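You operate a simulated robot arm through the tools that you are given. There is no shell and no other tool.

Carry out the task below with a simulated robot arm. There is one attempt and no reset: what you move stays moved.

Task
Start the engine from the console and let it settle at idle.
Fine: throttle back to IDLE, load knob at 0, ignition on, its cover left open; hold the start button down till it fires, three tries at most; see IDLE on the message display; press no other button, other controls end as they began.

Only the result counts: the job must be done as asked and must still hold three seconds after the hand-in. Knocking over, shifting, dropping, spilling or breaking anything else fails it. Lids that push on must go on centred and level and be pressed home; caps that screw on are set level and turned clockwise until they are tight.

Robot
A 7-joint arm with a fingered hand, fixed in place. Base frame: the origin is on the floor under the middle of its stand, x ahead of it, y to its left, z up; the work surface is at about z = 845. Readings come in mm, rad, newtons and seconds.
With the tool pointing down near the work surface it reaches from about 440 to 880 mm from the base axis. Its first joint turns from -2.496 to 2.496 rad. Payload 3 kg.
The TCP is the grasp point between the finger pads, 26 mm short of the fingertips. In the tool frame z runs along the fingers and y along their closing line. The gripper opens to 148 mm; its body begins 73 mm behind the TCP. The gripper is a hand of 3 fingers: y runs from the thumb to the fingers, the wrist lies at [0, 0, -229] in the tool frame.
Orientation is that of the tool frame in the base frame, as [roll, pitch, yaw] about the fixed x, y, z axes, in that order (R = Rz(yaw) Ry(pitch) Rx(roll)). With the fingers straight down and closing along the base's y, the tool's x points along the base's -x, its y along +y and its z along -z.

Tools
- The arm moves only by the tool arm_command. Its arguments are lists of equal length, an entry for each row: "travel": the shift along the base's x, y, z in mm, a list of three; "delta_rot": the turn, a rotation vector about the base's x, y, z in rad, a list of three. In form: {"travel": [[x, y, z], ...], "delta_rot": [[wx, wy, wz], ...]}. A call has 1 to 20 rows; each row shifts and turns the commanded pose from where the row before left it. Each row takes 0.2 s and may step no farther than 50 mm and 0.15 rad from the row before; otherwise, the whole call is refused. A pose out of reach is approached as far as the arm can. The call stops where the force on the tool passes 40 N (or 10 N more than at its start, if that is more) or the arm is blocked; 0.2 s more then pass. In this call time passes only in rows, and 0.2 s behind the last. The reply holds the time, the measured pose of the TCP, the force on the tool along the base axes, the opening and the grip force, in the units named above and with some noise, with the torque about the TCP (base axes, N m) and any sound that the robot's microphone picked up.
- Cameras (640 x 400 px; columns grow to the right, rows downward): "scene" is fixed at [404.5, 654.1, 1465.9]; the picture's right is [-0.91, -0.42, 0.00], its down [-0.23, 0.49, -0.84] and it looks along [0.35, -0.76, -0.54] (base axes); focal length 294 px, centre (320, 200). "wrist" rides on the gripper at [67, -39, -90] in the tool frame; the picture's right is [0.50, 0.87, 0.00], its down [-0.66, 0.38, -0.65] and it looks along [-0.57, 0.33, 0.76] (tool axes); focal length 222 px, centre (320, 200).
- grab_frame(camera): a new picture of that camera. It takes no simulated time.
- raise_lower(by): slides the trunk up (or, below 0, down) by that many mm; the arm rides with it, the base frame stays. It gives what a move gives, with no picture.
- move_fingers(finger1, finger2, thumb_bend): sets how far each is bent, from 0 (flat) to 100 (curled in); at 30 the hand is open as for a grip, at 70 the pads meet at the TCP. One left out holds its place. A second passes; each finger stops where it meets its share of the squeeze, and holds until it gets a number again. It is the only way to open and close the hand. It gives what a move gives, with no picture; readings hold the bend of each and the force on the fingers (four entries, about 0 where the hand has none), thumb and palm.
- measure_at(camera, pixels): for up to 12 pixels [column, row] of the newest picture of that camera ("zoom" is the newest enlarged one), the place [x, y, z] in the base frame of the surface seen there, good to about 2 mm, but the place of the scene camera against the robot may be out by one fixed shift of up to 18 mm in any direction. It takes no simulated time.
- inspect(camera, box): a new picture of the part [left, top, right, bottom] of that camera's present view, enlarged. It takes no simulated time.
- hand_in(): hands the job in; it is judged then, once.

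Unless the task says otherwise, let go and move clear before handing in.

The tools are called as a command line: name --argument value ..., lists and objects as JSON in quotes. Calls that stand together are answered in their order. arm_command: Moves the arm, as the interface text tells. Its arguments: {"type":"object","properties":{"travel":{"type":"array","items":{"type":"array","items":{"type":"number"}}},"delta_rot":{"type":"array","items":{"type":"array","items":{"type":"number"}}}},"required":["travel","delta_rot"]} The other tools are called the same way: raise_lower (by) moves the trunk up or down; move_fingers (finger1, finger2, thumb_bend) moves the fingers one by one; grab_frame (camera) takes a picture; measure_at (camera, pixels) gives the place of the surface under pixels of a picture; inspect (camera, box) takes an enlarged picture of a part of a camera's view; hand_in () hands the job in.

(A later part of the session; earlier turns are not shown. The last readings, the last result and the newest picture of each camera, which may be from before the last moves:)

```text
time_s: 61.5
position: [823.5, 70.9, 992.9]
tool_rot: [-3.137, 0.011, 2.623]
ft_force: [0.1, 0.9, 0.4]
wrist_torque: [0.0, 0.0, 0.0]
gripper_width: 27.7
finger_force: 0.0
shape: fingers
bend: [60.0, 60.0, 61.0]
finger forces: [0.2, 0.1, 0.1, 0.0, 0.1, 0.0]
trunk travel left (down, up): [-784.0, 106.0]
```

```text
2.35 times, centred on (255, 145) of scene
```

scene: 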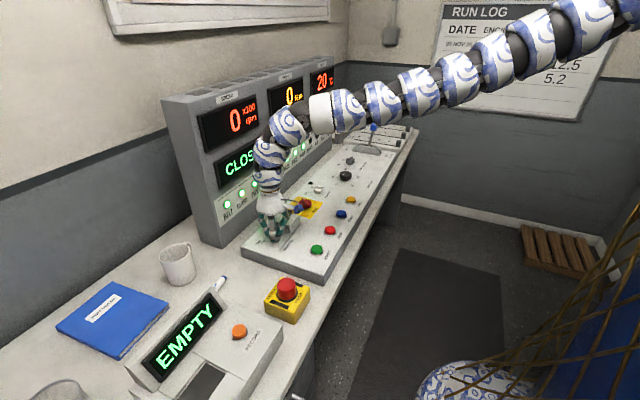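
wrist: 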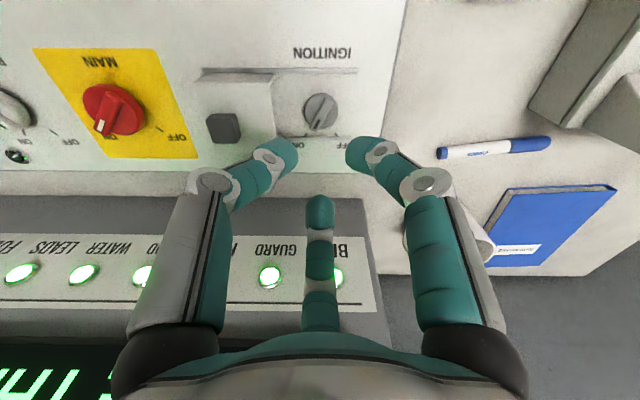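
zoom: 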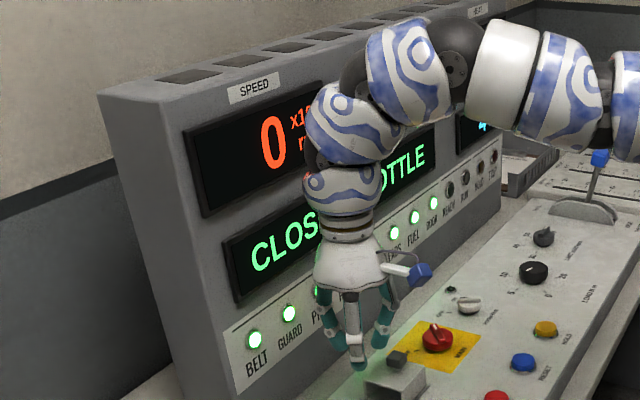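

The message reads CLOSE THROTTLE. I'll check the ignition knob's pointer and the cover in the wrist view.

inspect --camera "wrist" --box '[190, 60, 370, 160]'

```text
3.56 times, centred on (280, 110) of wrist
```

zoom: 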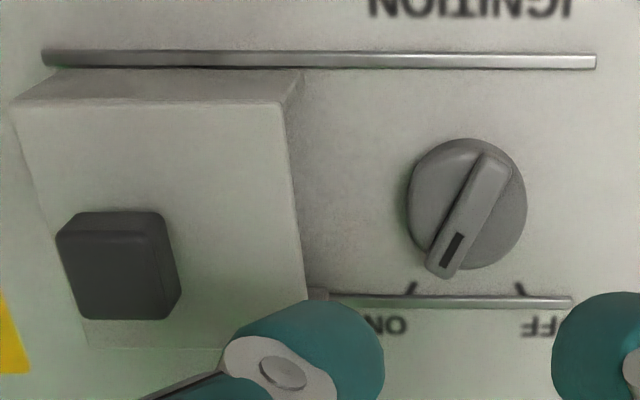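

The ignition pointer is on ON and the cover is fully at its end. Now I'll travel at z≈1000 to the LOAD knob near (763, -402).

arm_command --travel '[[-8, -40, 5], [-8, -45, 3], [-8, -45, 0], [-8, -45, 0], [-8, -45, 0], [-8, -45, 0], [-8, -45, 0]]' --delta_rot '[[0, 0, 0.05], [0, 0, 0.05], [0, 0, 0.05], [0, 0, 0.05], [0, 0, 0.05], [0, 0, 0.05], [0, 0, 0.05]]'

grab_frame --camera "wrist"

grab_frame --camera "scene"

```text
time_s: 63.1
position: [768.2, -240.6, 1000.2]
tool_rot: [-3.138, 0.01, 2.972]
ft_force: [-0.8, 1.0, -0.8]
wrist_torque: [0.02, 0.03, 0.0]
gripper_width: 28.0
finger_force: 0.0
shape: fingers
bend: [60.0, 60.0, 61.0]
finger forces: [0.0, 0.0, 0.1, 0.1, 0.1, 0.1]
trunk travel left (down, up): [-784.0, 106.0]
```

```text
taken
```

wrist: 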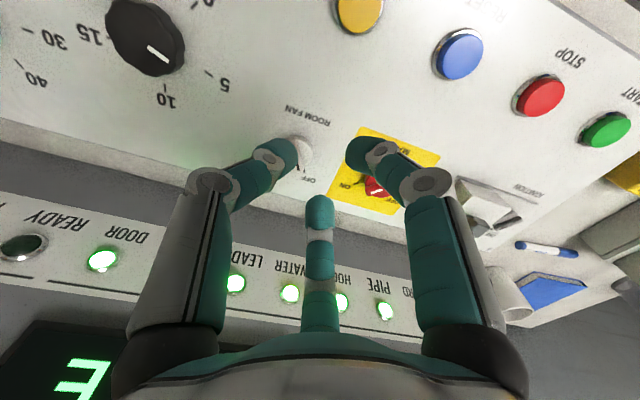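

```text
taken
```

scene: 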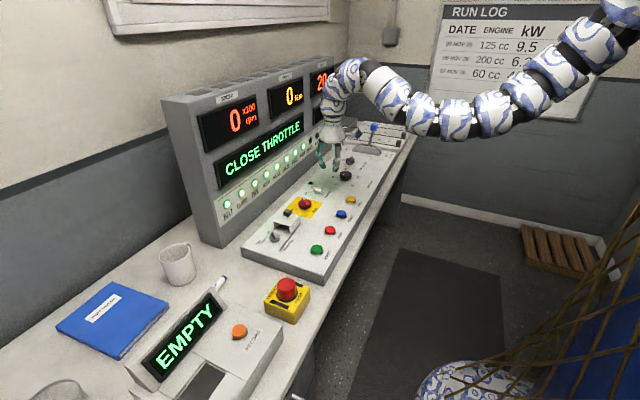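

The motion tracked well and the display reads CLOSE THROTTLE. I'll continue to above the LOAD knob.

arm_command --travel '[[0, -40, 0], [0, -40, 0], [0, -40, 0], [-5, -20, 0]]' --delta_rot '[[0, 0, 0.05], [0, 0, 0.05], [0, 0, 0.05], [0, 0, 0.02]]'

grab_frame --camera "wrist"

inspect --camera "scene" --box '[320, 130, 410, 190]'

```text
time_s: 64.2
position: [764.3, -380.4, 999.1]
tool_rot: [-3.136, 0.013, -3.138]
ft_force: [0.8, -0.4, -0.5]
wrist_torque: [0.01, -0.01, 0.0]
gripper_width: 27.7
finger_force: 0.0
shape: fingers
bend: [60.0, 60.0, 61.0]
finger forces: [0.0, 0.1, 0.1, 0.1, 0.1, 0.0]
trunk travel left (down, up): [-784.0, 106.0]
```

```text
taken
```

wrist: 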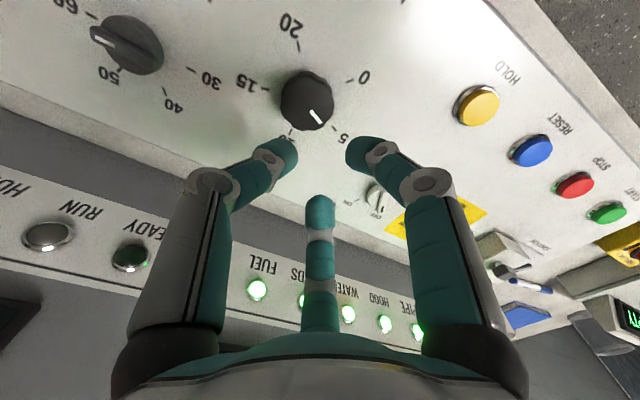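

```text
6.67 times, centred on (365, 160) of scene
```

zoom: 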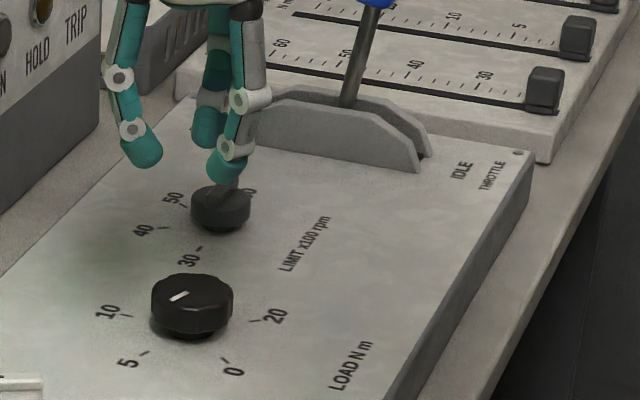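

The LOAD knob is at wrist pixel (307, 100), pointer between 5 and 10. I'll zoom and measure knob, pointer and the marks.

inspect --camera "wrist" --box '[230, 30, 390, 150]'

measure_at --camera "wrist" --pixels '[[307, 97], [290, 97], [325, 97], [307, 80], [307, 112], [319, 117], [363, 76], [345, 138], [292, 135], [247, 85], [290, 24], [340, 90]]'

```text
3.33 times, centred on (310, 90) of wrist
```

zoom: 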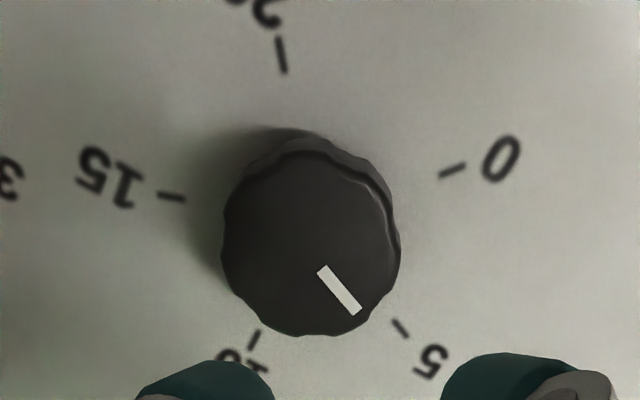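

```text
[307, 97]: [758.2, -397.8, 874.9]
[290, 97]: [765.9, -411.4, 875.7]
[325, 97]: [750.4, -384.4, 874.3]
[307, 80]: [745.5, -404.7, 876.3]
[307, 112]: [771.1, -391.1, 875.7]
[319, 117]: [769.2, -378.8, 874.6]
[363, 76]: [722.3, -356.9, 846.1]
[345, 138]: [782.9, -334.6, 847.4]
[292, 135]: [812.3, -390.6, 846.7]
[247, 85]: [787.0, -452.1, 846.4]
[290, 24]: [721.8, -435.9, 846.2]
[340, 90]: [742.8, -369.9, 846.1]
```

The knob centre is about (763, -395), diameter ≈46 mm, top z=875; pointer at ≈58° (value ≈5.7) and 0 at ≈135°, so I need about +77° counter-clockwise. I'll pre-rotate the hand -0.8 rad, open to 44 and centre above it.

move_fingers --finger1 44 --finger2 44 --thumb_bend 44

arm_command --travel '[[0, -5, 0], [0, -5, 0], [0, -5, 0], [0, 0, 0], [0, 0, 0], [0, 0, 0]]' --delta_rot '[[0, 0, -0.14], [0, 0, -0.14], [0, 0, -0.14], [0, 0, -0.14], [0, 0, -0.14], [0, 0, -0.1]]'

grab_frame --camera "wrist"

inspect --camera "wrist" --box '[230, 40, 410, 160]'

```text
time_s: 65.2
position: [763.4, -379.6, 998.5]
tool_rot: [-3.136, 0.009, 3.141]
ft_force: [-0.1, 0.2, -0.8]
wrist_torque: [0.03, 0.0, -0.01]
gripper_width: 81.6
finger_force: 0.0
shape: fingers
bend: [44.0, 44.0, 44.0]
finger forces: [0.0, 0.1, 0.1, 0.0, 0.1, 0.0]
trunk travel left (down, up): [-784.0, 106.0]
```

```text
time_s: 66.5
position: [762.7, -394.5, 999.3]
tool_rot: [-3.135, 0.011, 2.338]
ft_force: [-0.3, -0.1, 0.8]
wrist_torque: [0.0, 0.02, -0.01]
gripper_width: 81.6
finger_force: 0.0
shape: fingers
bend: [44.0, 44.0, 44.0]
finger forces: [0.0, 0.1, 0.1, 0.0, 0.1, 0.0]
trunk travel left (down, up): [-784.0, 106.0]
```

```text
taken
```

wrist: 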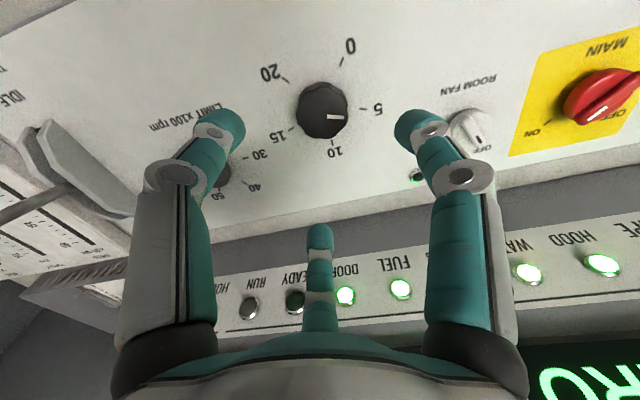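

```text
3.33 times, centred on (320, 100) of wrist
```

zoom: 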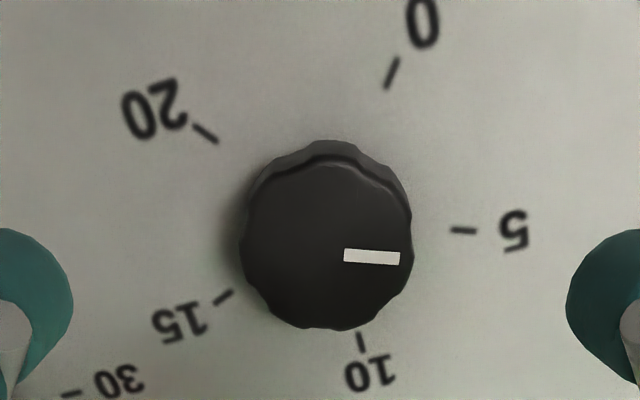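

The knob is centred between the open digits. I'll measure its edges to refine the centre.

measure_at --camera "zoom" --pixels '[[326, 243], [250, 245], [402, 245], [326, 165], [326, 322], [345, 257], [398, 259], [462, 231], [361, 342], [226, 296], [205, 132], [390, 75]]'

```text
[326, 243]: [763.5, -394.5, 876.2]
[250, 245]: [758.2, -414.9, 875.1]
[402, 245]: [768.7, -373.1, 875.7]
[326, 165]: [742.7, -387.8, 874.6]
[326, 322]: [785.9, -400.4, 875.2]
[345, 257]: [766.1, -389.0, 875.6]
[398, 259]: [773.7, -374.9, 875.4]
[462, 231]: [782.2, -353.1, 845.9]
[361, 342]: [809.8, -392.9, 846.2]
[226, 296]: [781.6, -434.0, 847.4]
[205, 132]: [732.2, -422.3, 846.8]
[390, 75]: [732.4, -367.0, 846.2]
```

The refined centre is (763.5, -394.3), pointer at ≈62°, 0 mark at ≈137°. I'll descend to z≈886 around the knob.

arm_command --travel '[[0.8, 0.2, -30], [0, 0, -30], [0, 0, -30], [0, 0, -23]]' --delta_rot '[[0, 0, 0], [0, 0, 0], [0, 0, 0], [0, 0, 0]]'

grab_frame --camera "wrist"

inspect --camera "scene" --box '[300, 130, 400, 200]'

```text
time_s: 67.5
position: [766.2, -394.4, 883.9]
tool_rot: [-3.139, 0.012, 2.341]
ft_force: [-0.4, -0.5, -1.1]
wrist_torque: [-0.02, -0.04, -0.02]
gripper_width: 81.4
finger_force: 0.0
shape: fingers
bend: [44.0, 44.0, 44.0]
finger forces: [0.1, 0.0, 0.0, 0.0, 0.1, 0.1]
trunk travel left (down, up): [-784.0, 106.0]
```

```text
taken
```

wrist: 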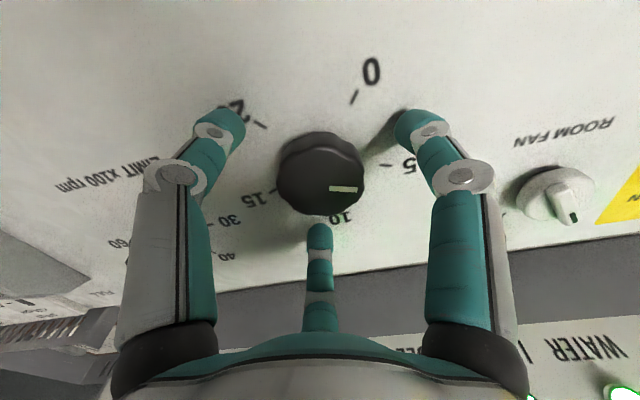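

```text
5.71 times, centred on (350, 165) of scene
```

zoom: 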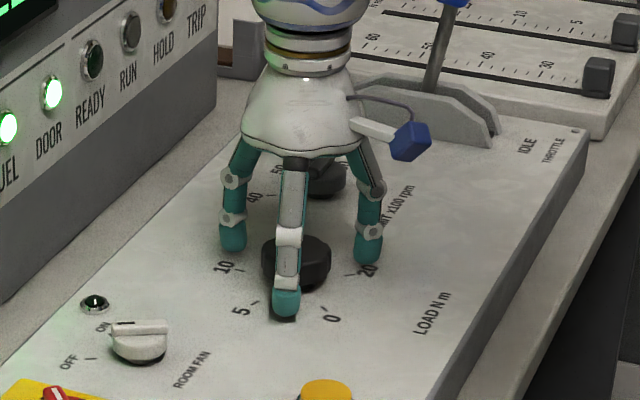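

The digits are around the knob with no contact. I'll correct x by -2 and close to grip.

arm_command --travel '[[-2, 0, 0]]' --delta_rot '[[0, 0, 0]]'

move_fingers --finger1 62 --finger2 62 --thumb_bend 62

grab_frame --camera "wrist"

```text
time_s: 68.0
position: [762.8, -395.7, 885.9]
tool_rot: [-3.137, 0.011, 2.344]
ft_force: [0.2, -0.2, -0.2]
wrist_torque: [0.03, 0.0, 0.0]
gripper_width: 81.7
finger_force: 0.0
shape: fingers
bend: [44.0, 44.0, 44.0]
finger forces: [0.0, 0.0, 0.0, 0.1, 0.0, 0.0]
trunk travel left (down, up): [-784.0, 106.0]
```

```text
time_s: 69.0
position: [762.4, -396.1, 886.2]
tool_rot: [-3.136, 0.011, 2.343]
ft_force: [-0.4, -0.7, -1.2]
wrist_torque: [-0.01, 0.04, -0.01]
gripper_width: 38.0
finger_force: 6.9
shape: fingers
bend: [57.0, 56.0, 59.0]
finger forces: [4.2, 5.0, 0.1, 0.0, 4.8, 0.0]
trunk travel left (down, up): [-784.0, 106.0]
```

```text
taken
```

wrist: 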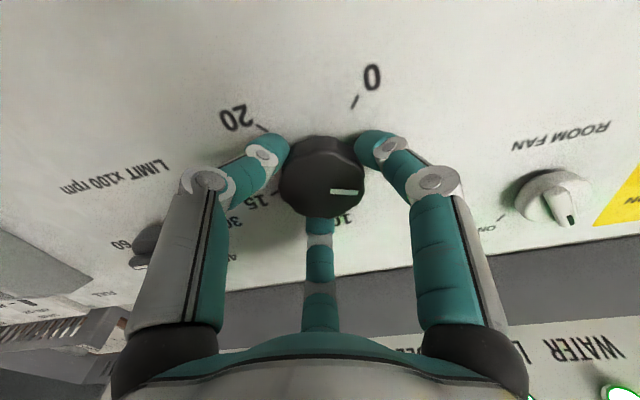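

The knob is gripped with about 5 N per digit. I'll turn counter-clockwise and check that the pointer follows.

arm_command --travel '[[0, 0, 0], [0, 0, 0], [0, 0, 0], [0, 0, 0], [0, 0, 0]]' --delta_rot '[[0, 0, 0.1], [0, 0, 0.1], [0, 0, 0.1], [0, 0, 0.1], [0, 0, 0.1]]'

grab_frame --camera "wrist"

```text
time_s: 70.2
position: [762.7, -395.9, 885.8]
tool_rot: [-3.137, 0.011, 2.841]
ft_force: [1.3, -1.3, -1.7]
wrist_torque: [-0.07, -0.01, -0.04]
gripper_width: 37.6
finger_force: 7.1
shape: fingers
bend: [57.0, 56.0, 59.0]
finger forces: [3.7, 5.3, 0.1, 0.0, 5.1, 0.0]
trunk travel left (down, up): [-784.0, 106.0]
```

```text
taken
```

wrist: 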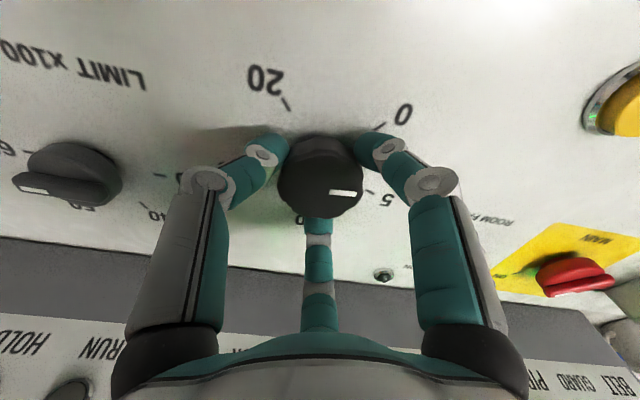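

The pointer stays fixed relative to the hand, so the knob turns with it. I'll turn the remaining 0.81 rad.

arm_command --travel '[[0, 0, 0], [0, 0, 0], [0, 0, 0], [0, 0, 0], [0, 0, 0], [0, 0, 0], [0, 0, 0], [0, 0, 0]]' --delta_rot '[[0, 0, 0.1], [0, 0, 0.1], [0, 0, 0.1], [0, 0, 0.1], [0, 0, 0.1], [0, 0, 0.1], [0, 0, 0.1], [0, 0, 0.08]]'

grab_frame --camera "wrist"

inspect --camera "wrist" --box '[230, 80, 430, 230]'

```text
time_s: 72.0
position: [762.7, -396.5, 885.9]
tool_rot: [-3.136, 0.01, -2.659]
ft_force: [5.1, -3.3, 0.7]
wrist_torque: [-0.14, -0.15, -0.07]
gripper_width: 37.4
finger_force: 7.2
shape: fingers
bend: [58.0, 56.0, 58.0]
finger forces: [2.7, 4.8, 0.0, 0.0, 7.5, 0.0]
trunk travel left (down, up): [-784.0, 106.0]
```

```text
taken
```

wrist: 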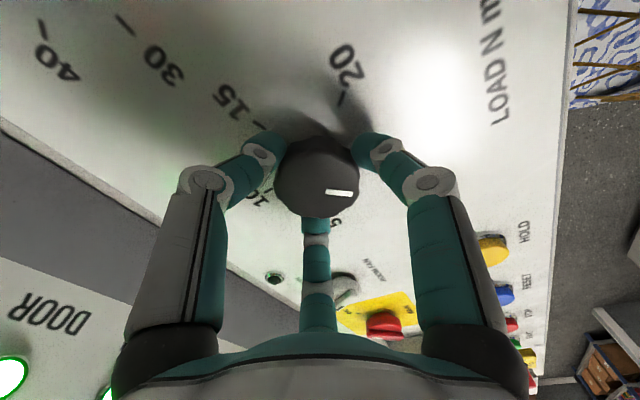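

```text
2.67 times, centred on (330, 155) of wrist
```

zoom: 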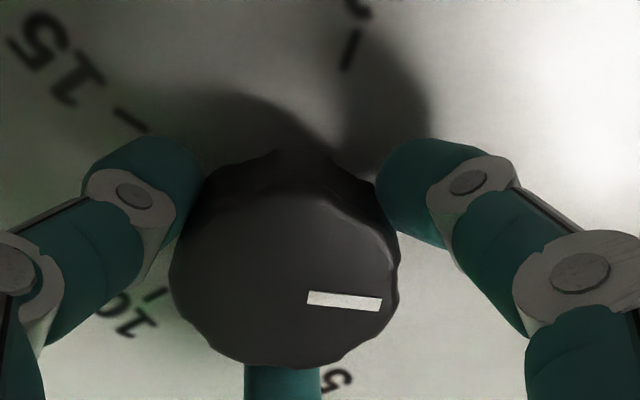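

The hand has turned +1.28 rad with slight resistance rising. I'll measure the pointer's direction in the base frame and compare it with the 0 mark (≈137°).

measure_at --camera "zoom" --pixels '[[312, 299], [376, 304], [344, 301], [180, 250], [390, 270], [280, 215], [280, 355], [284, 265]]'

```text
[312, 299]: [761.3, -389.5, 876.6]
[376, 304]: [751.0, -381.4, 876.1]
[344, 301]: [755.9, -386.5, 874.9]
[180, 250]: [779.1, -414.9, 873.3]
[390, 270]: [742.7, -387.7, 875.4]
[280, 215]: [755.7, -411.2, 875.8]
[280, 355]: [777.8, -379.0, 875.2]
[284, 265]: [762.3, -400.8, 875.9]
```

The pointer is at roughly 134–140°, close to the 0 mark. I'll nudge +0.06 to feel for the end stop.

arm_command --travel '[[0, 0, 0], [0, 0, 0]]' --delta_rot '[[0, 0, 0.05], [0, 0, 0.04]]'

inspect --camera "wrist" --box '[230, 80, 430, 230]'

measure_at --camera "zoom" --pixels '[[312, 299], [376, 304], [344, 301]]'

```text
time_s: 72.5
position: [762.2, -397.3, 886.4]
tool_rot: [-3.137, 0.01, -2.573]
ft_force: [1.9, -3.7, -2.4]
wrist_torque: [-0.16, -0.04, -0.28]
gripper_width: 37.6
finger_force: 7.8
shape: fingers
bend: [58.0, 56.0, 58.0]
finger forces: [2.5, 5.7, 0.1, 0.1, 7.1, 0.1]
trunk travel left (down, up): [-784.0, 106.0]
```

```text
2.67 times, centred on (330, 155) of wrist
```

zoom: 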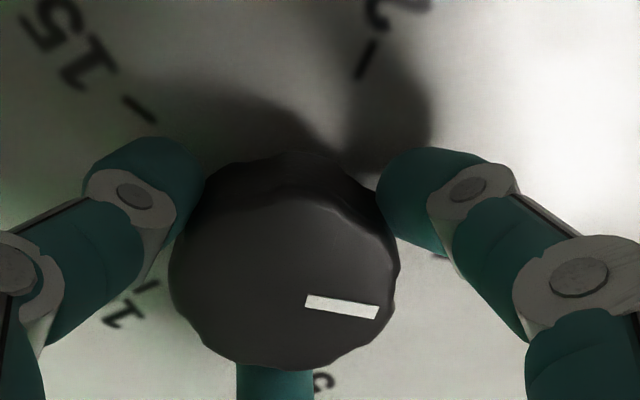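

```text
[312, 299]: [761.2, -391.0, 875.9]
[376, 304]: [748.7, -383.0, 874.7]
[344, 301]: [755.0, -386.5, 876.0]
```

The torque jumped to -0.28 Nm and the pointer lagged the hand, so the knob is on its end stop at 0. I'll release and lift.

move_fingers --finger1 42 --finger2 42 --thumb_bend 42

arm_command --travel '[[0, 0, 25], [0, 0, 40], [0, 0, 50]]' --delta_rot '[[0, 0, 0], [0, 0, 0], [0, 0, 0]]'

grab_frame --camera "wrist"

inspect --camera "wrist" --box '[230, 40, 410, 160]'

inspect --camera "scene" --box '[320, 110, 420, 180]'

```text
time_s: 73.5
position: [760.8, -395.5, 886.9]
tool_rot: [-3.135, 0.009, -2.572]
ft_force: [-0.7, -1.0, -0.3]
wrist_torque: [0.0, -0.01, 0.02]
gripper_width: 88.2
finger_force: 0.1
shape: fingers
bend: [42.0, 42.0, 42.0]
finger forces: [0.0, 0.1, 0.0, 0.1, 0.0, 0.0]
trunk travel left (down, up): [-784.0, 106.0]
```

```text
time_s: 74.3
position: [762.1, -396.4, 1002.7]
tool_rot: [-3.137, 0.013, -2.573]
ft_force: [1.2, 0.8, -0.2]
wrist_torque: [-0.08, 0.01, -0.01]
gripper_width: 88.2
finger_force: 0.1
shape: fingers
bend: [42.0, 42.0, 42.0]
finger forces: [0.1, 0.0, 0.0, 0.0, 0.0, 0.1]
trunk travel left (down, up): [-784.0, 106.0]
```

```text
taken
```

wrist: 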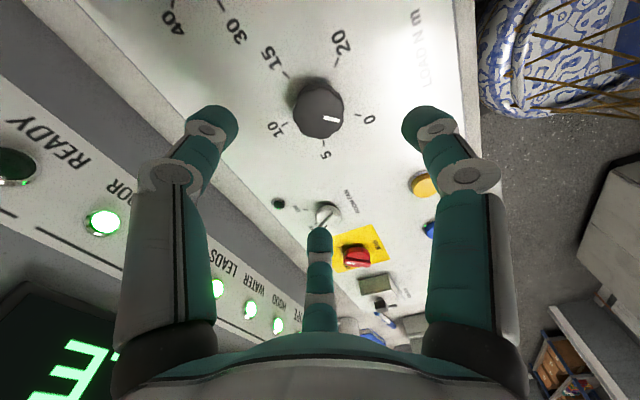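

```text
3.33 times, centred on (320, 100) of wrist
```

zoom: 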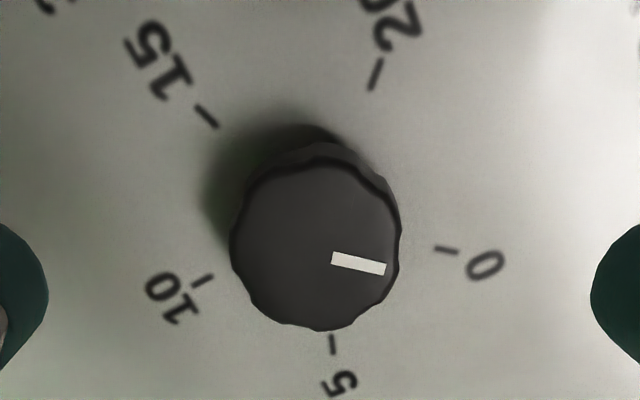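

```text
5.71 times, centred on (370, 145) of scene
```

zoom: 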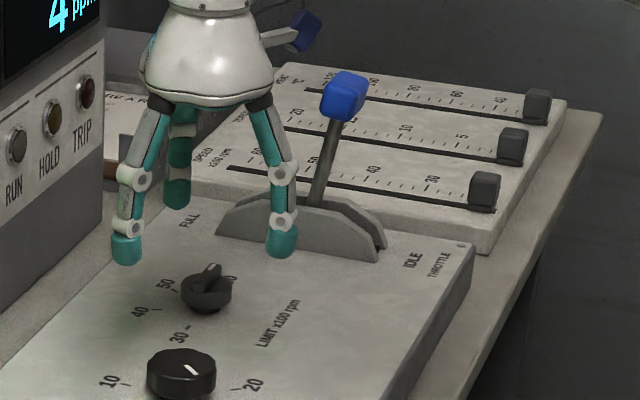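

The LOAD pointer now lies on 0. I'll verify it numerically and measure the throttle lever in the scene zoom.

measure_at --camera "zoom" --pixels '[[340, 85], [345, 100], [330, 110], [358, 90], [328, 150], [320, 185], [225, 225], [380, 250], [300, 205], [412, 260], [189, 222], [340, 215]]'

measure_at --camera "wrist" --pixels '[[325, 117], [338, 120], [331, 119], [318, 112], [357, 115], [343, 65], [324, 141]]'

```text
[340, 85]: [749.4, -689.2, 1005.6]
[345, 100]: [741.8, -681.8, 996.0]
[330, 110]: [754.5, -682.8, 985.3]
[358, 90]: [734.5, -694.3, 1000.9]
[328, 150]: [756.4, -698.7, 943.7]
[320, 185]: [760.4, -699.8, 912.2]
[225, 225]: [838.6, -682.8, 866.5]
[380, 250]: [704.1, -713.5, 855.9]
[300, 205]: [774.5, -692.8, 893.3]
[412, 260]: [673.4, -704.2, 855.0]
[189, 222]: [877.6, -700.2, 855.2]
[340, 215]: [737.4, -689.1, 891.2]
```

```text
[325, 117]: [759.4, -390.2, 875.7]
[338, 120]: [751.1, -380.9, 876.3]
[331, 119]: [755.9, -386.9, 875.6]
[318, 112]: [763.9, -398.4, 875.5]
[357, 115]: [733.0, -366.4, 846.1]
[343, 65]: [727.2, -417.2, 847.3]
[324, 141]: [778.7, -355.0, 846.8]
```

LOAD pointer measures ≈132–137°, matching 0. The throttle lever knob is near (742, -692, 986), leaning slightly toward IDLE with IDLE at -x; I'll travel towards it, turning the hand so one finger can push from the +x side.

arm_command --travel '[[-3, -35, 15], [-3, -35, 15], [-3, -35, 15], [-3, -35, 10], [-3, -30, 10]]' --delta_rot '[[0, 0, -0.12], [0, 0, -0.12], [0, 0, -0.12], [0, 0, -0.12], [0, 0, -0.12]]'

raise_lower --by -60

arm_command --travel '[[0, 0, 20], [0, 0, 20], [0, 0, 20], [0, 0, 20], [0, 0, 0]]' --delta_rot '[[0, 0, -0.1], [0, 0, -0.1], [0, 0, -0.1], [0, 0, -0.1], [0, 0, -0.09]]'

grab_frame --camera "wrist"

grab_frame --camera "scene"

```text
time_s: 75.5
position: [749.1, -564.5, 1065.8]
tool_rot: [-3.137, 0.011, 3.111]
ft_force: [0.8, -0.1, -0.1]
wrist_torque: [0.02, -0.01, 0.0]
gripper_width: 88.3
finger_force: 0.1
shape: fingers
bend: [42.0, 42.0, 42.0]
finger forces: [0.0, 0.0, 0.0, 0.1, 0.0, 0.0]
trunk travel left (down, up): [-784.0, 106.0]
```

```text
time_s: 76.5
position: [748.0, -566.0, 1007.1]
tool_rot: [-3.138, 0.01, 3.111]
ft_force: [-0.5, -0.3, 0.0]
wrist_torque: [-0.01, 0.0, 0.02]
gripper_width: 88.2
finger_force: 0.1
shape: fingers
bend: [42.0, 42.0, 42.0]
finger forces: [0.0, 0.0, 0.0, 0.1, 0.0, 0.0]
trunk travel left (down, up): [-724.0, 166.0]
```

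```text
time_s: 77.8
position: [748.6, -564.5, 1085.8]
tool_rot: [-3.137, 0.008, 2.62]
ft_force: [-0.7, -0.1, 0.2]
wrist_torque: [0.0, 0.02, 0.0]
gripper_width: 88.2
finger_force: 0.1
shape: fingers
bend: [42.0, 42.0, 42.0]
finger forces: [0.0, 0.0, 0.1, 0.0, 0.1, 0.0]
trunk travel left (down, up): [-724.0, 166.0]
```

```text
taken
```

wrist: 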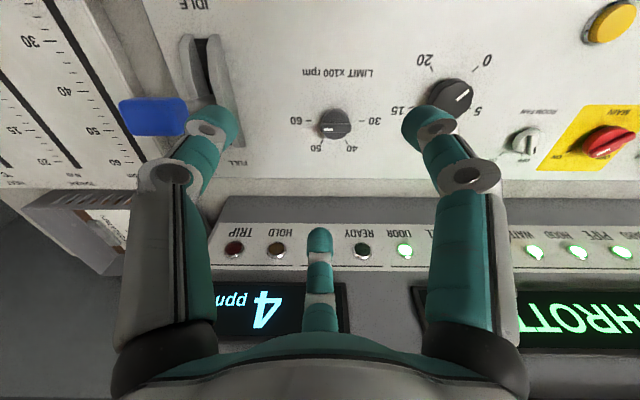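

```text
taken
```

scene: 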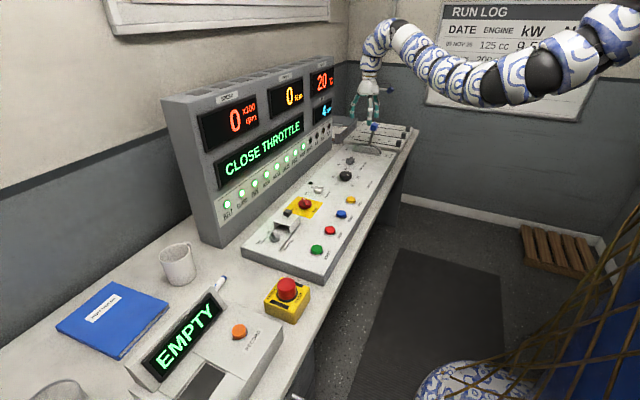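

The blue lever knob appears at wrist pixel (153, 117), left of the thumb. I'll measure it and the slot from the wrist.

measure_at --camera "wrist" --pixels '[[153, 117], [125, 105], [183, 105], [130, 130], [180, 130], [155, 100], [205, 100], [207, 45], [200, 70], [225, 85], [195, 10], [120, 165]]'

inspect --camera "wrist" --box '[100, 0, 280, 150]'

```text
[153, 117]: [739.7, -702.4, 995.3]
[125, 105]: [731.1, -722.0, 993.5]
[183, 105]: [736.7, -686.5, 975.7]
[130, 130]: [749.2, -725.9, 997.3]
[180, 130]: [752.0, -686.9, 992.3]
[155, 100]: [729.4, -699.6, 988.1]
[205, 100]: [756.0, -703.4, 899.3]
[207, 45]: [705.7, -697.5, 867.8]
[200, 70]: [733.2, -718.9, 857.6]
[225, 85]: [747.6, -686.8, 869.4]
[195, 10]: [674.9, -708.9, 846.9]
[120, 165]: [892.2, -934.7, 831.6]
```

```text
2.67 times, centred on (190, 75) of wrist
```

zoom: 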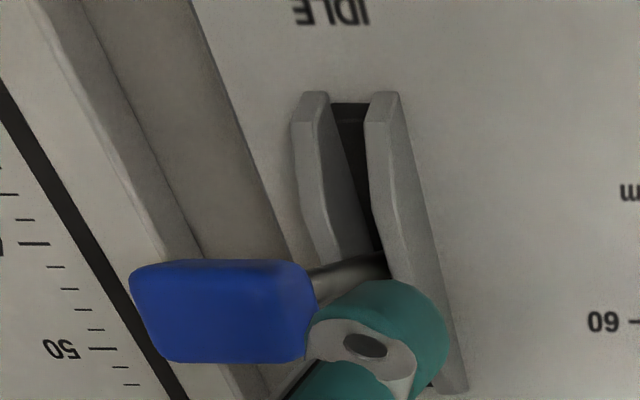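

The lever's T-knob spans y -726…-685, x 730…753, z 970…995, and the IDLE end of the slot is near x≈700. I'll place the hand around it with the far finger on the +x side: first move to (720, -705) at height.

arm_command --travel '[[-7, -35, 0], [-7, -35, 0], [-7, -35, 0], [-7, -35, 0]]' --delta_rot '[[0, 0, 0], [0, 0, 0], [0, 0, 0], [0, 0, 0]]'

grab_frame --camera "wrist"

inspect --camera "scene" --box '[320, 70, 440, 170]'

```text
time_s: 78.8
position: [719.1, -704.5, 1087.8]
tool_rot: [-3.137, 0.011, 2.62]
ft_force: [-0.5, -0.9, -1.1]
wrist_torque: [-0.03, 0.01, 0.03]
gripper_width: 88.3
finger_force: 0.0
shape: fingers
bend: [42.0, 42.0, 42.0]
finger forces: [0.1, 0.0, 0.0, 0.0, 0.1, 0.0]
trunk travel left (down, up): [-724.0, 166.0]
```

```text
taken
```

wrist: 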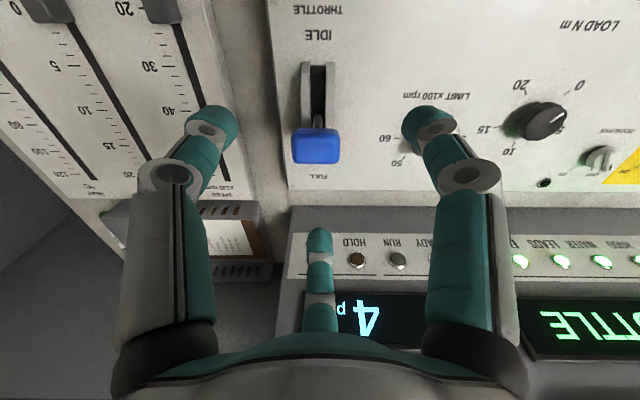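

```text
4.00 times, centred on (380, 120) of scene
```

zoom: 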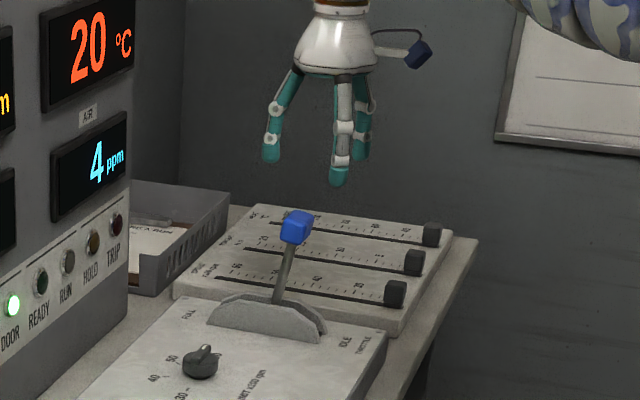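

The knob sits between the digits at (316, 147), with the lower digit on its +x side. I'll measure the relation precisely.

measure_at --camera "wrist" --pixels '[[316, 150], [294, 150], [338, 150], [316, 132], [316, 160], [316, 138], [320, 232], [320, 245], [215, 115], [430, 115], [318, 70], [318, 120]]'

```text
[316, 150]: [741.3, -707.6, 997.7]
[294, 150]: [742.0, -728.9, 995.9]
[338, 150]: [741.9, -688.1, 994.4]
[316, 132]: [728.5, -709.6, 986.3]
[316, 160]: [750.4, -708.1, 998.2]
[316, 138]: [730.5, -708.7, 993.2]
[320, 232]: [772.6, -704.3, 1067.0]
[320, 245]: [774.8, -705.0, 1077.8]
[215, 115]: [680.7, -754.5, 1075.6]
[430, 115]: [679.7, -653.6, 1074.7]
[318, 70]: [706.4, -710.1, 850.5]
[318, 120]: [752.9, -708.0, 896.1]
```

The far finger's inner side is at x≈764 and the knob's +x face at ≈753, so descent is clear. I'll lower the trunk 50 and then the arm 45 with force checks.

raise_lower --by -50

arm_command --travel '[[0, -3, -15], [0, 0, -15], [0, 0, -15]]' --delta_rot '[[0, 0, 0], [0, 0, 0], [0, 0, 0]]'

grab_frame --camera "wrist"

inspect --camera "scene" --box '[320, 70, 440, 170]'

```text
time_s: 79.7
position: [719.9, -704.9, 1035.4]
tool_rot: [-3.138, 0.012, 2.624]
ft_force: [0.1, -0.5, -1.0]
wrist_torque: [0.05, 0.03, 0.01]
gripper_width: 88.3
finger_force: 0.1
shape: fingers
bend: [42.0, 42.0, 42.0]
finger forces: [0.0, 0.0, 0.0, 0.1, 0.0, 0.0]
trunk travel left (down, up): [-674.0, 216.0]
```

```text
time_s: 80.5
position: [718.8, -708.4, 990.7]
tool_rot: [-3.135, 0.008, 2.62]
ft_force: [0.1, -0.8, 0.2]
wrist_torque: [0.0, 0.01, 0.0]
gripper_width: 88.4
finger_force: 0.1
shape: fingers
bend: [42.0, 42.0, 42.0]
finger forces: [0.1, 0.0, 0.0, 0.0, 0.0, 0.1]
trunk travel left (down, up): [-674.0, 216.0]
```

```text
taken
```

wrist: 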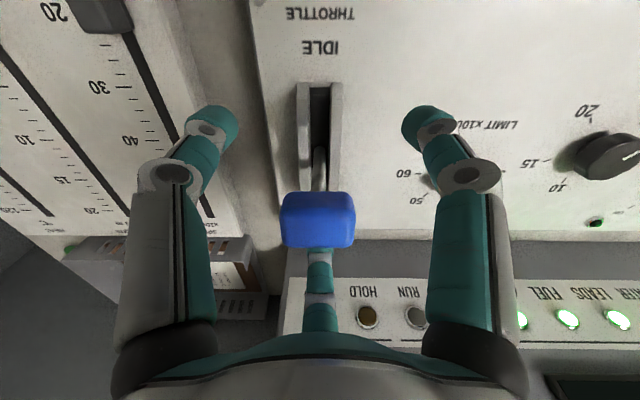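

```text
4.00 times, centred on (380, 120) of scene
```

zoom: 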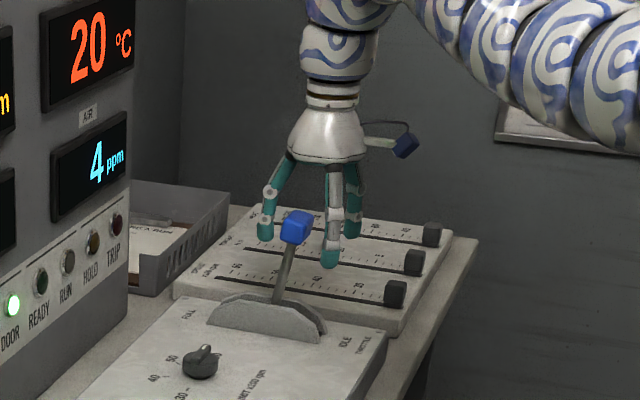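

The finger is behind the knob. I'll push towards -x in small steps, lowering gently with the lever's arc.

arm_command --travel '[[-8, 0, 0], [-8, 0, -2], [-8, 0, -2], [-8, 0, -3]]' --delta_rot '[[0, 0, 0], [0, 0, 0], [0, 0, 0], [0, 0, 0]]'

grab_frame --camera "wrist"

inspect --camera "scene" --box '[320, 70, 440, 170]'

```text
time_s: 81.5
position: [686.7, -707.6, 983.8]
tool_rot: [-3.136, 0.012, 2.622]
ft_force: [2.7, 0.0, 0.9]
wrist_torque: [0.01, -0.08, -0.02]
gripper_width: 88.5
finger_force: 1.0
shape: fingers
bend: [42.0, 39.0, 42.0]
finger forces: [0.0, 2.0, 0.1, 0.0, 0.1, 0.1]
trunk travel left (down, up): [-674.0, 216.0]
```

```text
taken
```

wrist: 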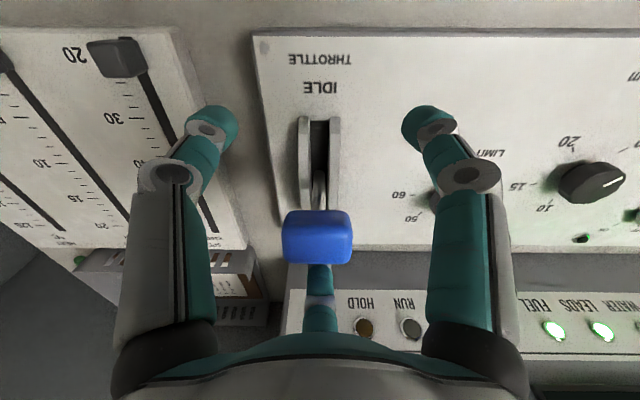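

```text
4.00 times, centred on (380, 120) of scene
```

zoom: 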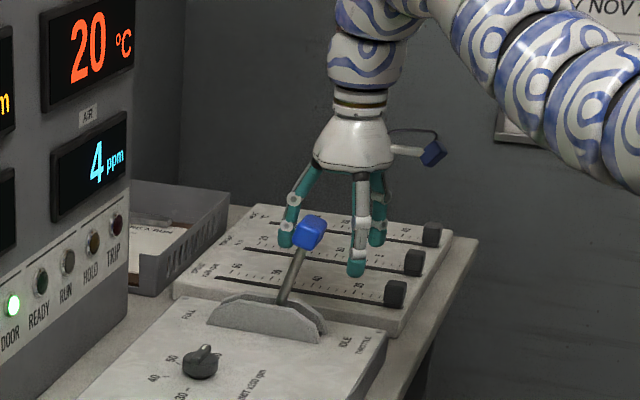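

The lever is following with about 2–3 N. I'll continue pushing.

arm_command --travel '[[-8, 0, -3], [-8, 0, -3], [-8, 0, -3], [-8, 0, -3]]' --delta_rot '[[0, 0, 0], [0, 0, 0], [0, 0, 0], [0, 0, 0]]'

grab_frame --camera "wrist"

grab_frame --camera "scene"

inspect --camera "scene" --box '[320, 70, 440, 170]'

```text
time_s: 82.5
position: [655.4, -708.4, 972.9]
tool_rot: [-3.136, 0.011, 2.621]
ft_force: [2.4, -0.7, -0.9]
wrist_torque: [-0.01, -0.01, 0.01]
gripper_width: 88.3
finger_force: 0.7
shape: fingers
bend: [42.0, 40.0, 42.0]
finger forces: [0.0, 2.1, 0.0, 0.1, 0.0, 0.1]
trunk travel left (down, up): [-674.0, 216.0]
```

```text
taken
```

wrist: 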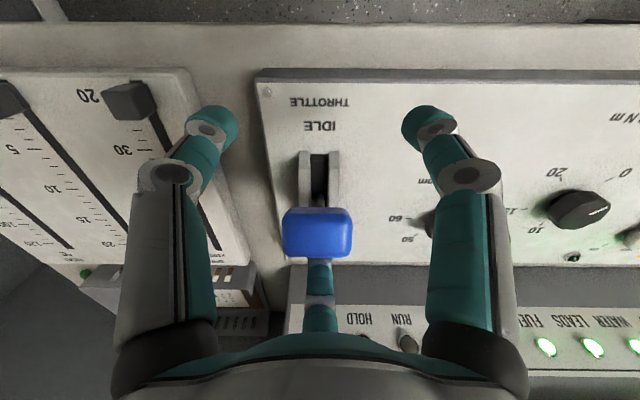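

```text
taken
```

scene: 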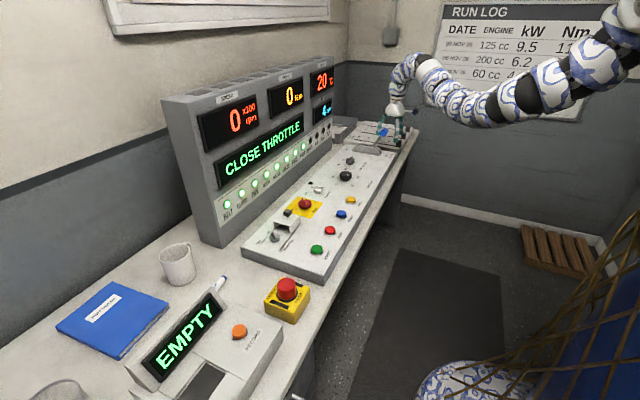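

```text
4.00 times, centred on (380, 120) of scene
```

zoom: 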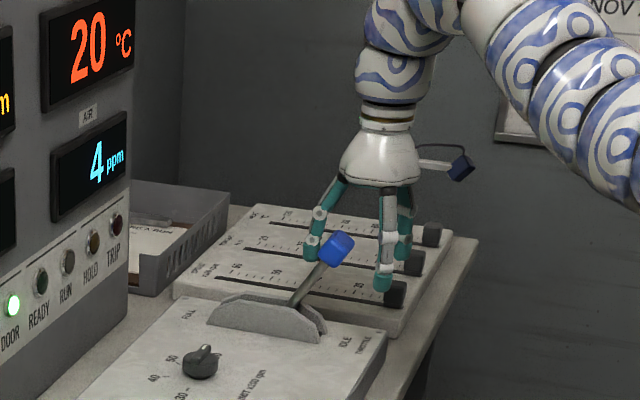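

The lever now leans strongly towards IDLE, but the message still says CLOSE THROTTLE. Before going on I'll check the height of the nearby slider knobs (wrist pixel (128, 98)) against the thumb.

measure_at --camera "wrist" --pixels '[[128, 95], [128, 110], [15, 95], [180, 85], [318, 230], [318, 212], [318, 250], [215, 118], [320, 270], [318, 165], [318, 190], [250, 60]]'

```text
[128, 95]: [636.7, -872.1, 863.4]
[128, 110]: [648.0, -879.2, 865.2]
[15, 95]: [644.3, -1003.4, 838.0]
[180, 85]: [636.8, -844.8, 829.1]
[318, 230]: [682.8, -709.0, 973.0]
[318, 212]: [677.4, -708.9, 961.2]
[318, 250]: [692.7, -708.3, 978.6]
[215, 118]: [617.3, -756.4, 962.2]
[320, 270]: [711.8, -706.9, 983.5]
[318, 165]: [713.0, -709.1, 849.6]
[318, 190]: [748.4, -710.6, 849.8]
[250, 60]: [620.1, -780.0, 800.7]
```

The slider knobs are far below the thumb, so it's clear. The lever knob is at x≈685 now; I'll keep pushing.

arm_command --travel '[[-6, 0, -4], [-6, 0, -4], [-6, 0, -4], [-6, 0, -4]]' --delta_rot '[[0, 0, 0], [0, 0, 0], [0, 0, 0], [0, 0, 0]]'

grab_frame --camera "wrist"

grab_frame --camera "scene"

inspect --camera "scene" --box '[320, 70, 440, 170]'

```text
time_s: 83.5
position: [632.6, -706.8, 957.3]
tool_rot: [-3.137, 0.013, 2.621]
ft_force: [6.9, -0.1, 11.3]
wrist_torque: [-0.03, -0.88, -0.05]
gripper_width: 88.5
finger_force: 5.3
shape: fingers
bend: [42.0, 32.0, 42.0]
finger forces: [0.0, 10.0, 0.0, 0.0, 0.1, 0.0]
trunk travel left (down, up): [-674.0, 216.0]
```

```text
taken
```

wrist: 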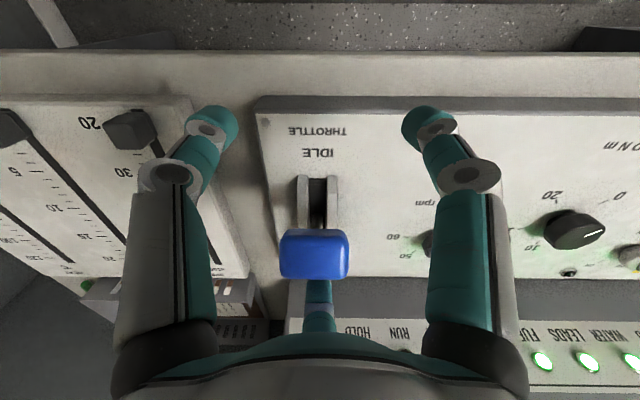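

```text
taken
```

scene: 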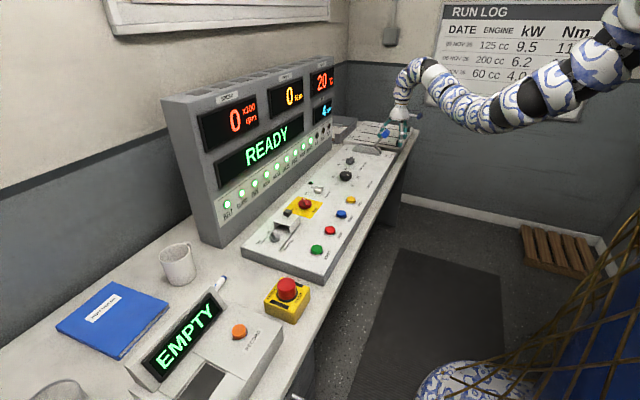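

```text
4.00 times, centred on (380, 120) of scene
```

zoom: 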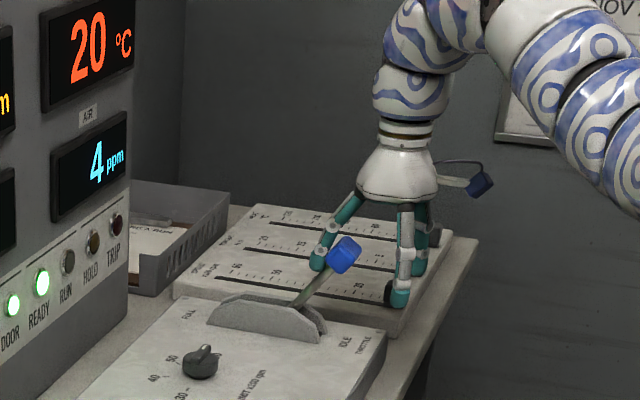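

The message display now reads READY and the force rose to 10 N, so the lever is at its IDLE stop. I'll back off +x slightly, then rise clear.

arm_command --travel '[[8, 0, 0], [6, 0, 0], [0, 0, 15], [0, 0, 30], [0, 0, 40], [0, 0, 40]]' --delta_rot '[[0, 0, 0], [0, 0, 0], [0, 0, 0], [0, 0, 0], [0, 0, 0], [0, 0, 0]]'

grab_frame --camera "scene"

inspect --camera "scene" --box '[320, 70, 440, 170]'

grab_frame --camera "wrist"

```text
time_s: 84.9
position: [646.5, -708.2, 1081.8]
tool_rot: [-3.136, 0.011, 2.62]
ft_force: [-0.5, 0.0, 0.1]
wrist_torque: [-0.01, 0.01, -0.01]
gripper_width: 88.4
finger_force: 0.0
shape: fingers
bend: [42.0, 42.0, 42.0]
finger forces: [0.0, 0.0, 0.0, 0.0, 0.0, 0.0]
trunk travel left (down, up): [-674.0, 216.0]
```

```text
taken
```

scene: 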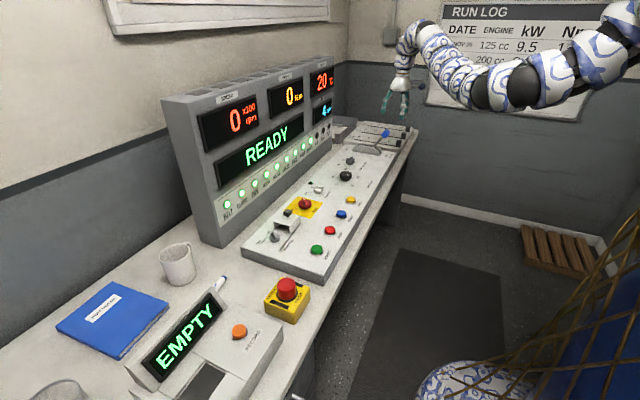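

```text
4.00 times, centred on (380, 120) of scene
```

zoom: 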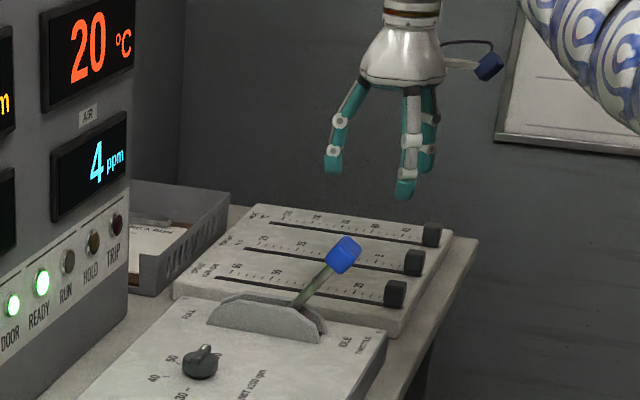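

```text
taken
```

wrist: 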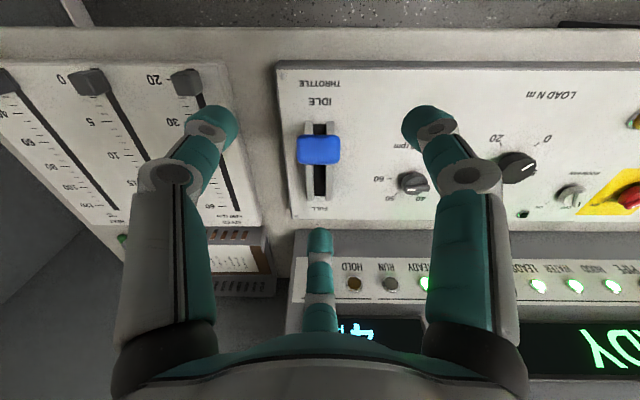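

READY is shown and the lever stays at IDLE. Now I'll raise the trunk, close the fist and travel to the START button.

raise_lower --by 110

arm_command --travel '[[0, 35, -25], [0, 35, -25], [0, 35, -25], [0, 40, -20], [0, 45, -15], [0, 45, -10], [0, 45, 0], [0, 45, 0], [0, 45, 0], [0, 45, 0]]' --delta_rot '[[0, 0, 0.05], [0, 0, 0.05], [0, 0, 0.05], [0, 0, 0.05], [0, 0, 0.05], [0, 0, 0.05], [0, 0, 0.05], [0, 0, 0.05], [0, 0, 0.05], [0, 0, 0.05]]'

move_fingers --finger1 70 --finger2 70 --thumb_bend 70

grab_frame --camera "wrist"

```text
time_s: 86.3
position: [646.0, -705.6, 1190.0]
tool_rot: [-3.136, 0.011, 2.621]
ft_force: [0.6, 0.3, 0.2]
wrist_torque: [-0.01, 0.03, 0.02]
gripper_width: 88.4
finger_force: 0.0
shape: fingers
bend: [42.0, 42.0, 42.0]
finger forces: [0.1, 0.0, 0.0, 0.0, 0.0, 0.0]
trunk travel left (down, up): [-784.0, 106.0]
```

```text
time_s: 88.5
position: [653.9, -301.3, 1062.3]
tool_rot: [-3.136, 0.011, 3.119]
ft_force: [0.2, 0.1, 0.0]
wrist_torque: [-0.02, -0.01, 0.02]
gripper_width: 88.1
finger_force: 0.0
shape: fingers
bend: [42.0, 42.0, 42.0]
finger forces: [0.1, 0.0, 0.0, 0.0, 0.0, 0.0]
out of reach, approached as far as the arm can: row 1, 2
trunk travel left (down, up): [-784.0, 106.0]
```

```text
time_s: 89.5
position: [654.7, -302.8, 1063.6]
tool_rot: [-3.135, 0.011, 3.118]
ft_force: [-0.3, -0.2, -0.6]
wrist_torque: [0.03, -0.02, 0.01]
gripper_width: 0.2
finger_force: 0.0
shape: fingers
bend: [69.0, 69.0, 70.0]
finger forces: [0.0, 0.0, 0.0, 0.0, 0.0, 0.1]
trunk travel left (down, up): [-784.0, 106.0]
```

```text
taken
```

wrist: 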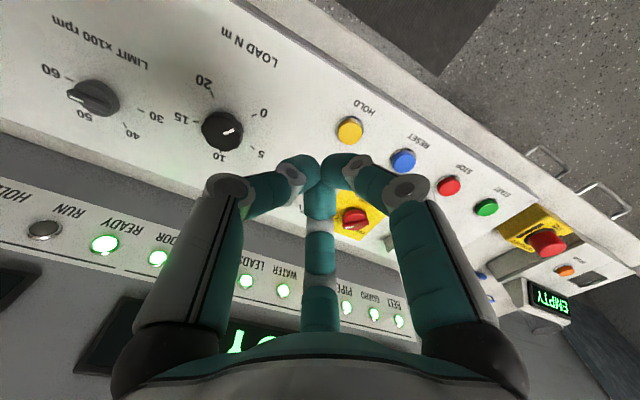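

The tracking is good at (655, -303, 1064). I'll continue to near START, stopping short so the camera sees the button.

arm_command --travel '[[0, 45, -9], [0, 45, -9], [0, 45, -9], [0, 45, -9], [0, 45, -9], [0, 45, -9]]' --delta_rot '[[0, 0, 0], [0, 0, 0], [0, 0, 0], [0, 0, 0], [0, 0, 0], [0, 0, 0]]'

grab_frame --camera "wrist"

```text
time_s: 90.9
position: [654.8, -30.8, 1009.4]
tool_rot: [-3.137, 0.01, 3.118]
ft_force: [-0.3, -0.5, -0.6]
wrist_torque: [-0.02, 0.0, 0.01]
gripper_width: 0.1
finger_force: 0.1
shape: fingers
bend: [69.0, 69.0, 70.0]
finger forces: [0.0, 0.0, 0.1, 0.1, 0.1, 0.0]
trunk travel left (down, up): [-784.0, 106.0]
```

```text
taken
```

wrist: 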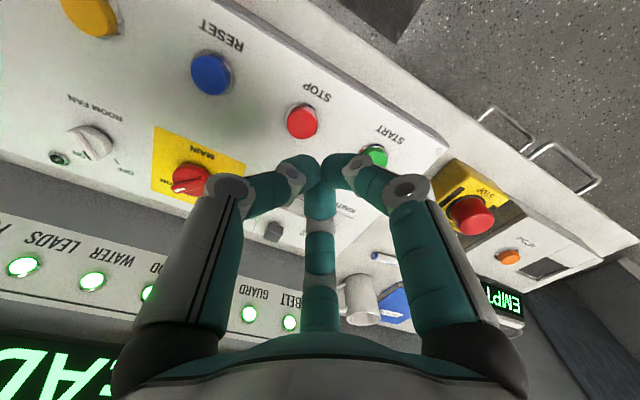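

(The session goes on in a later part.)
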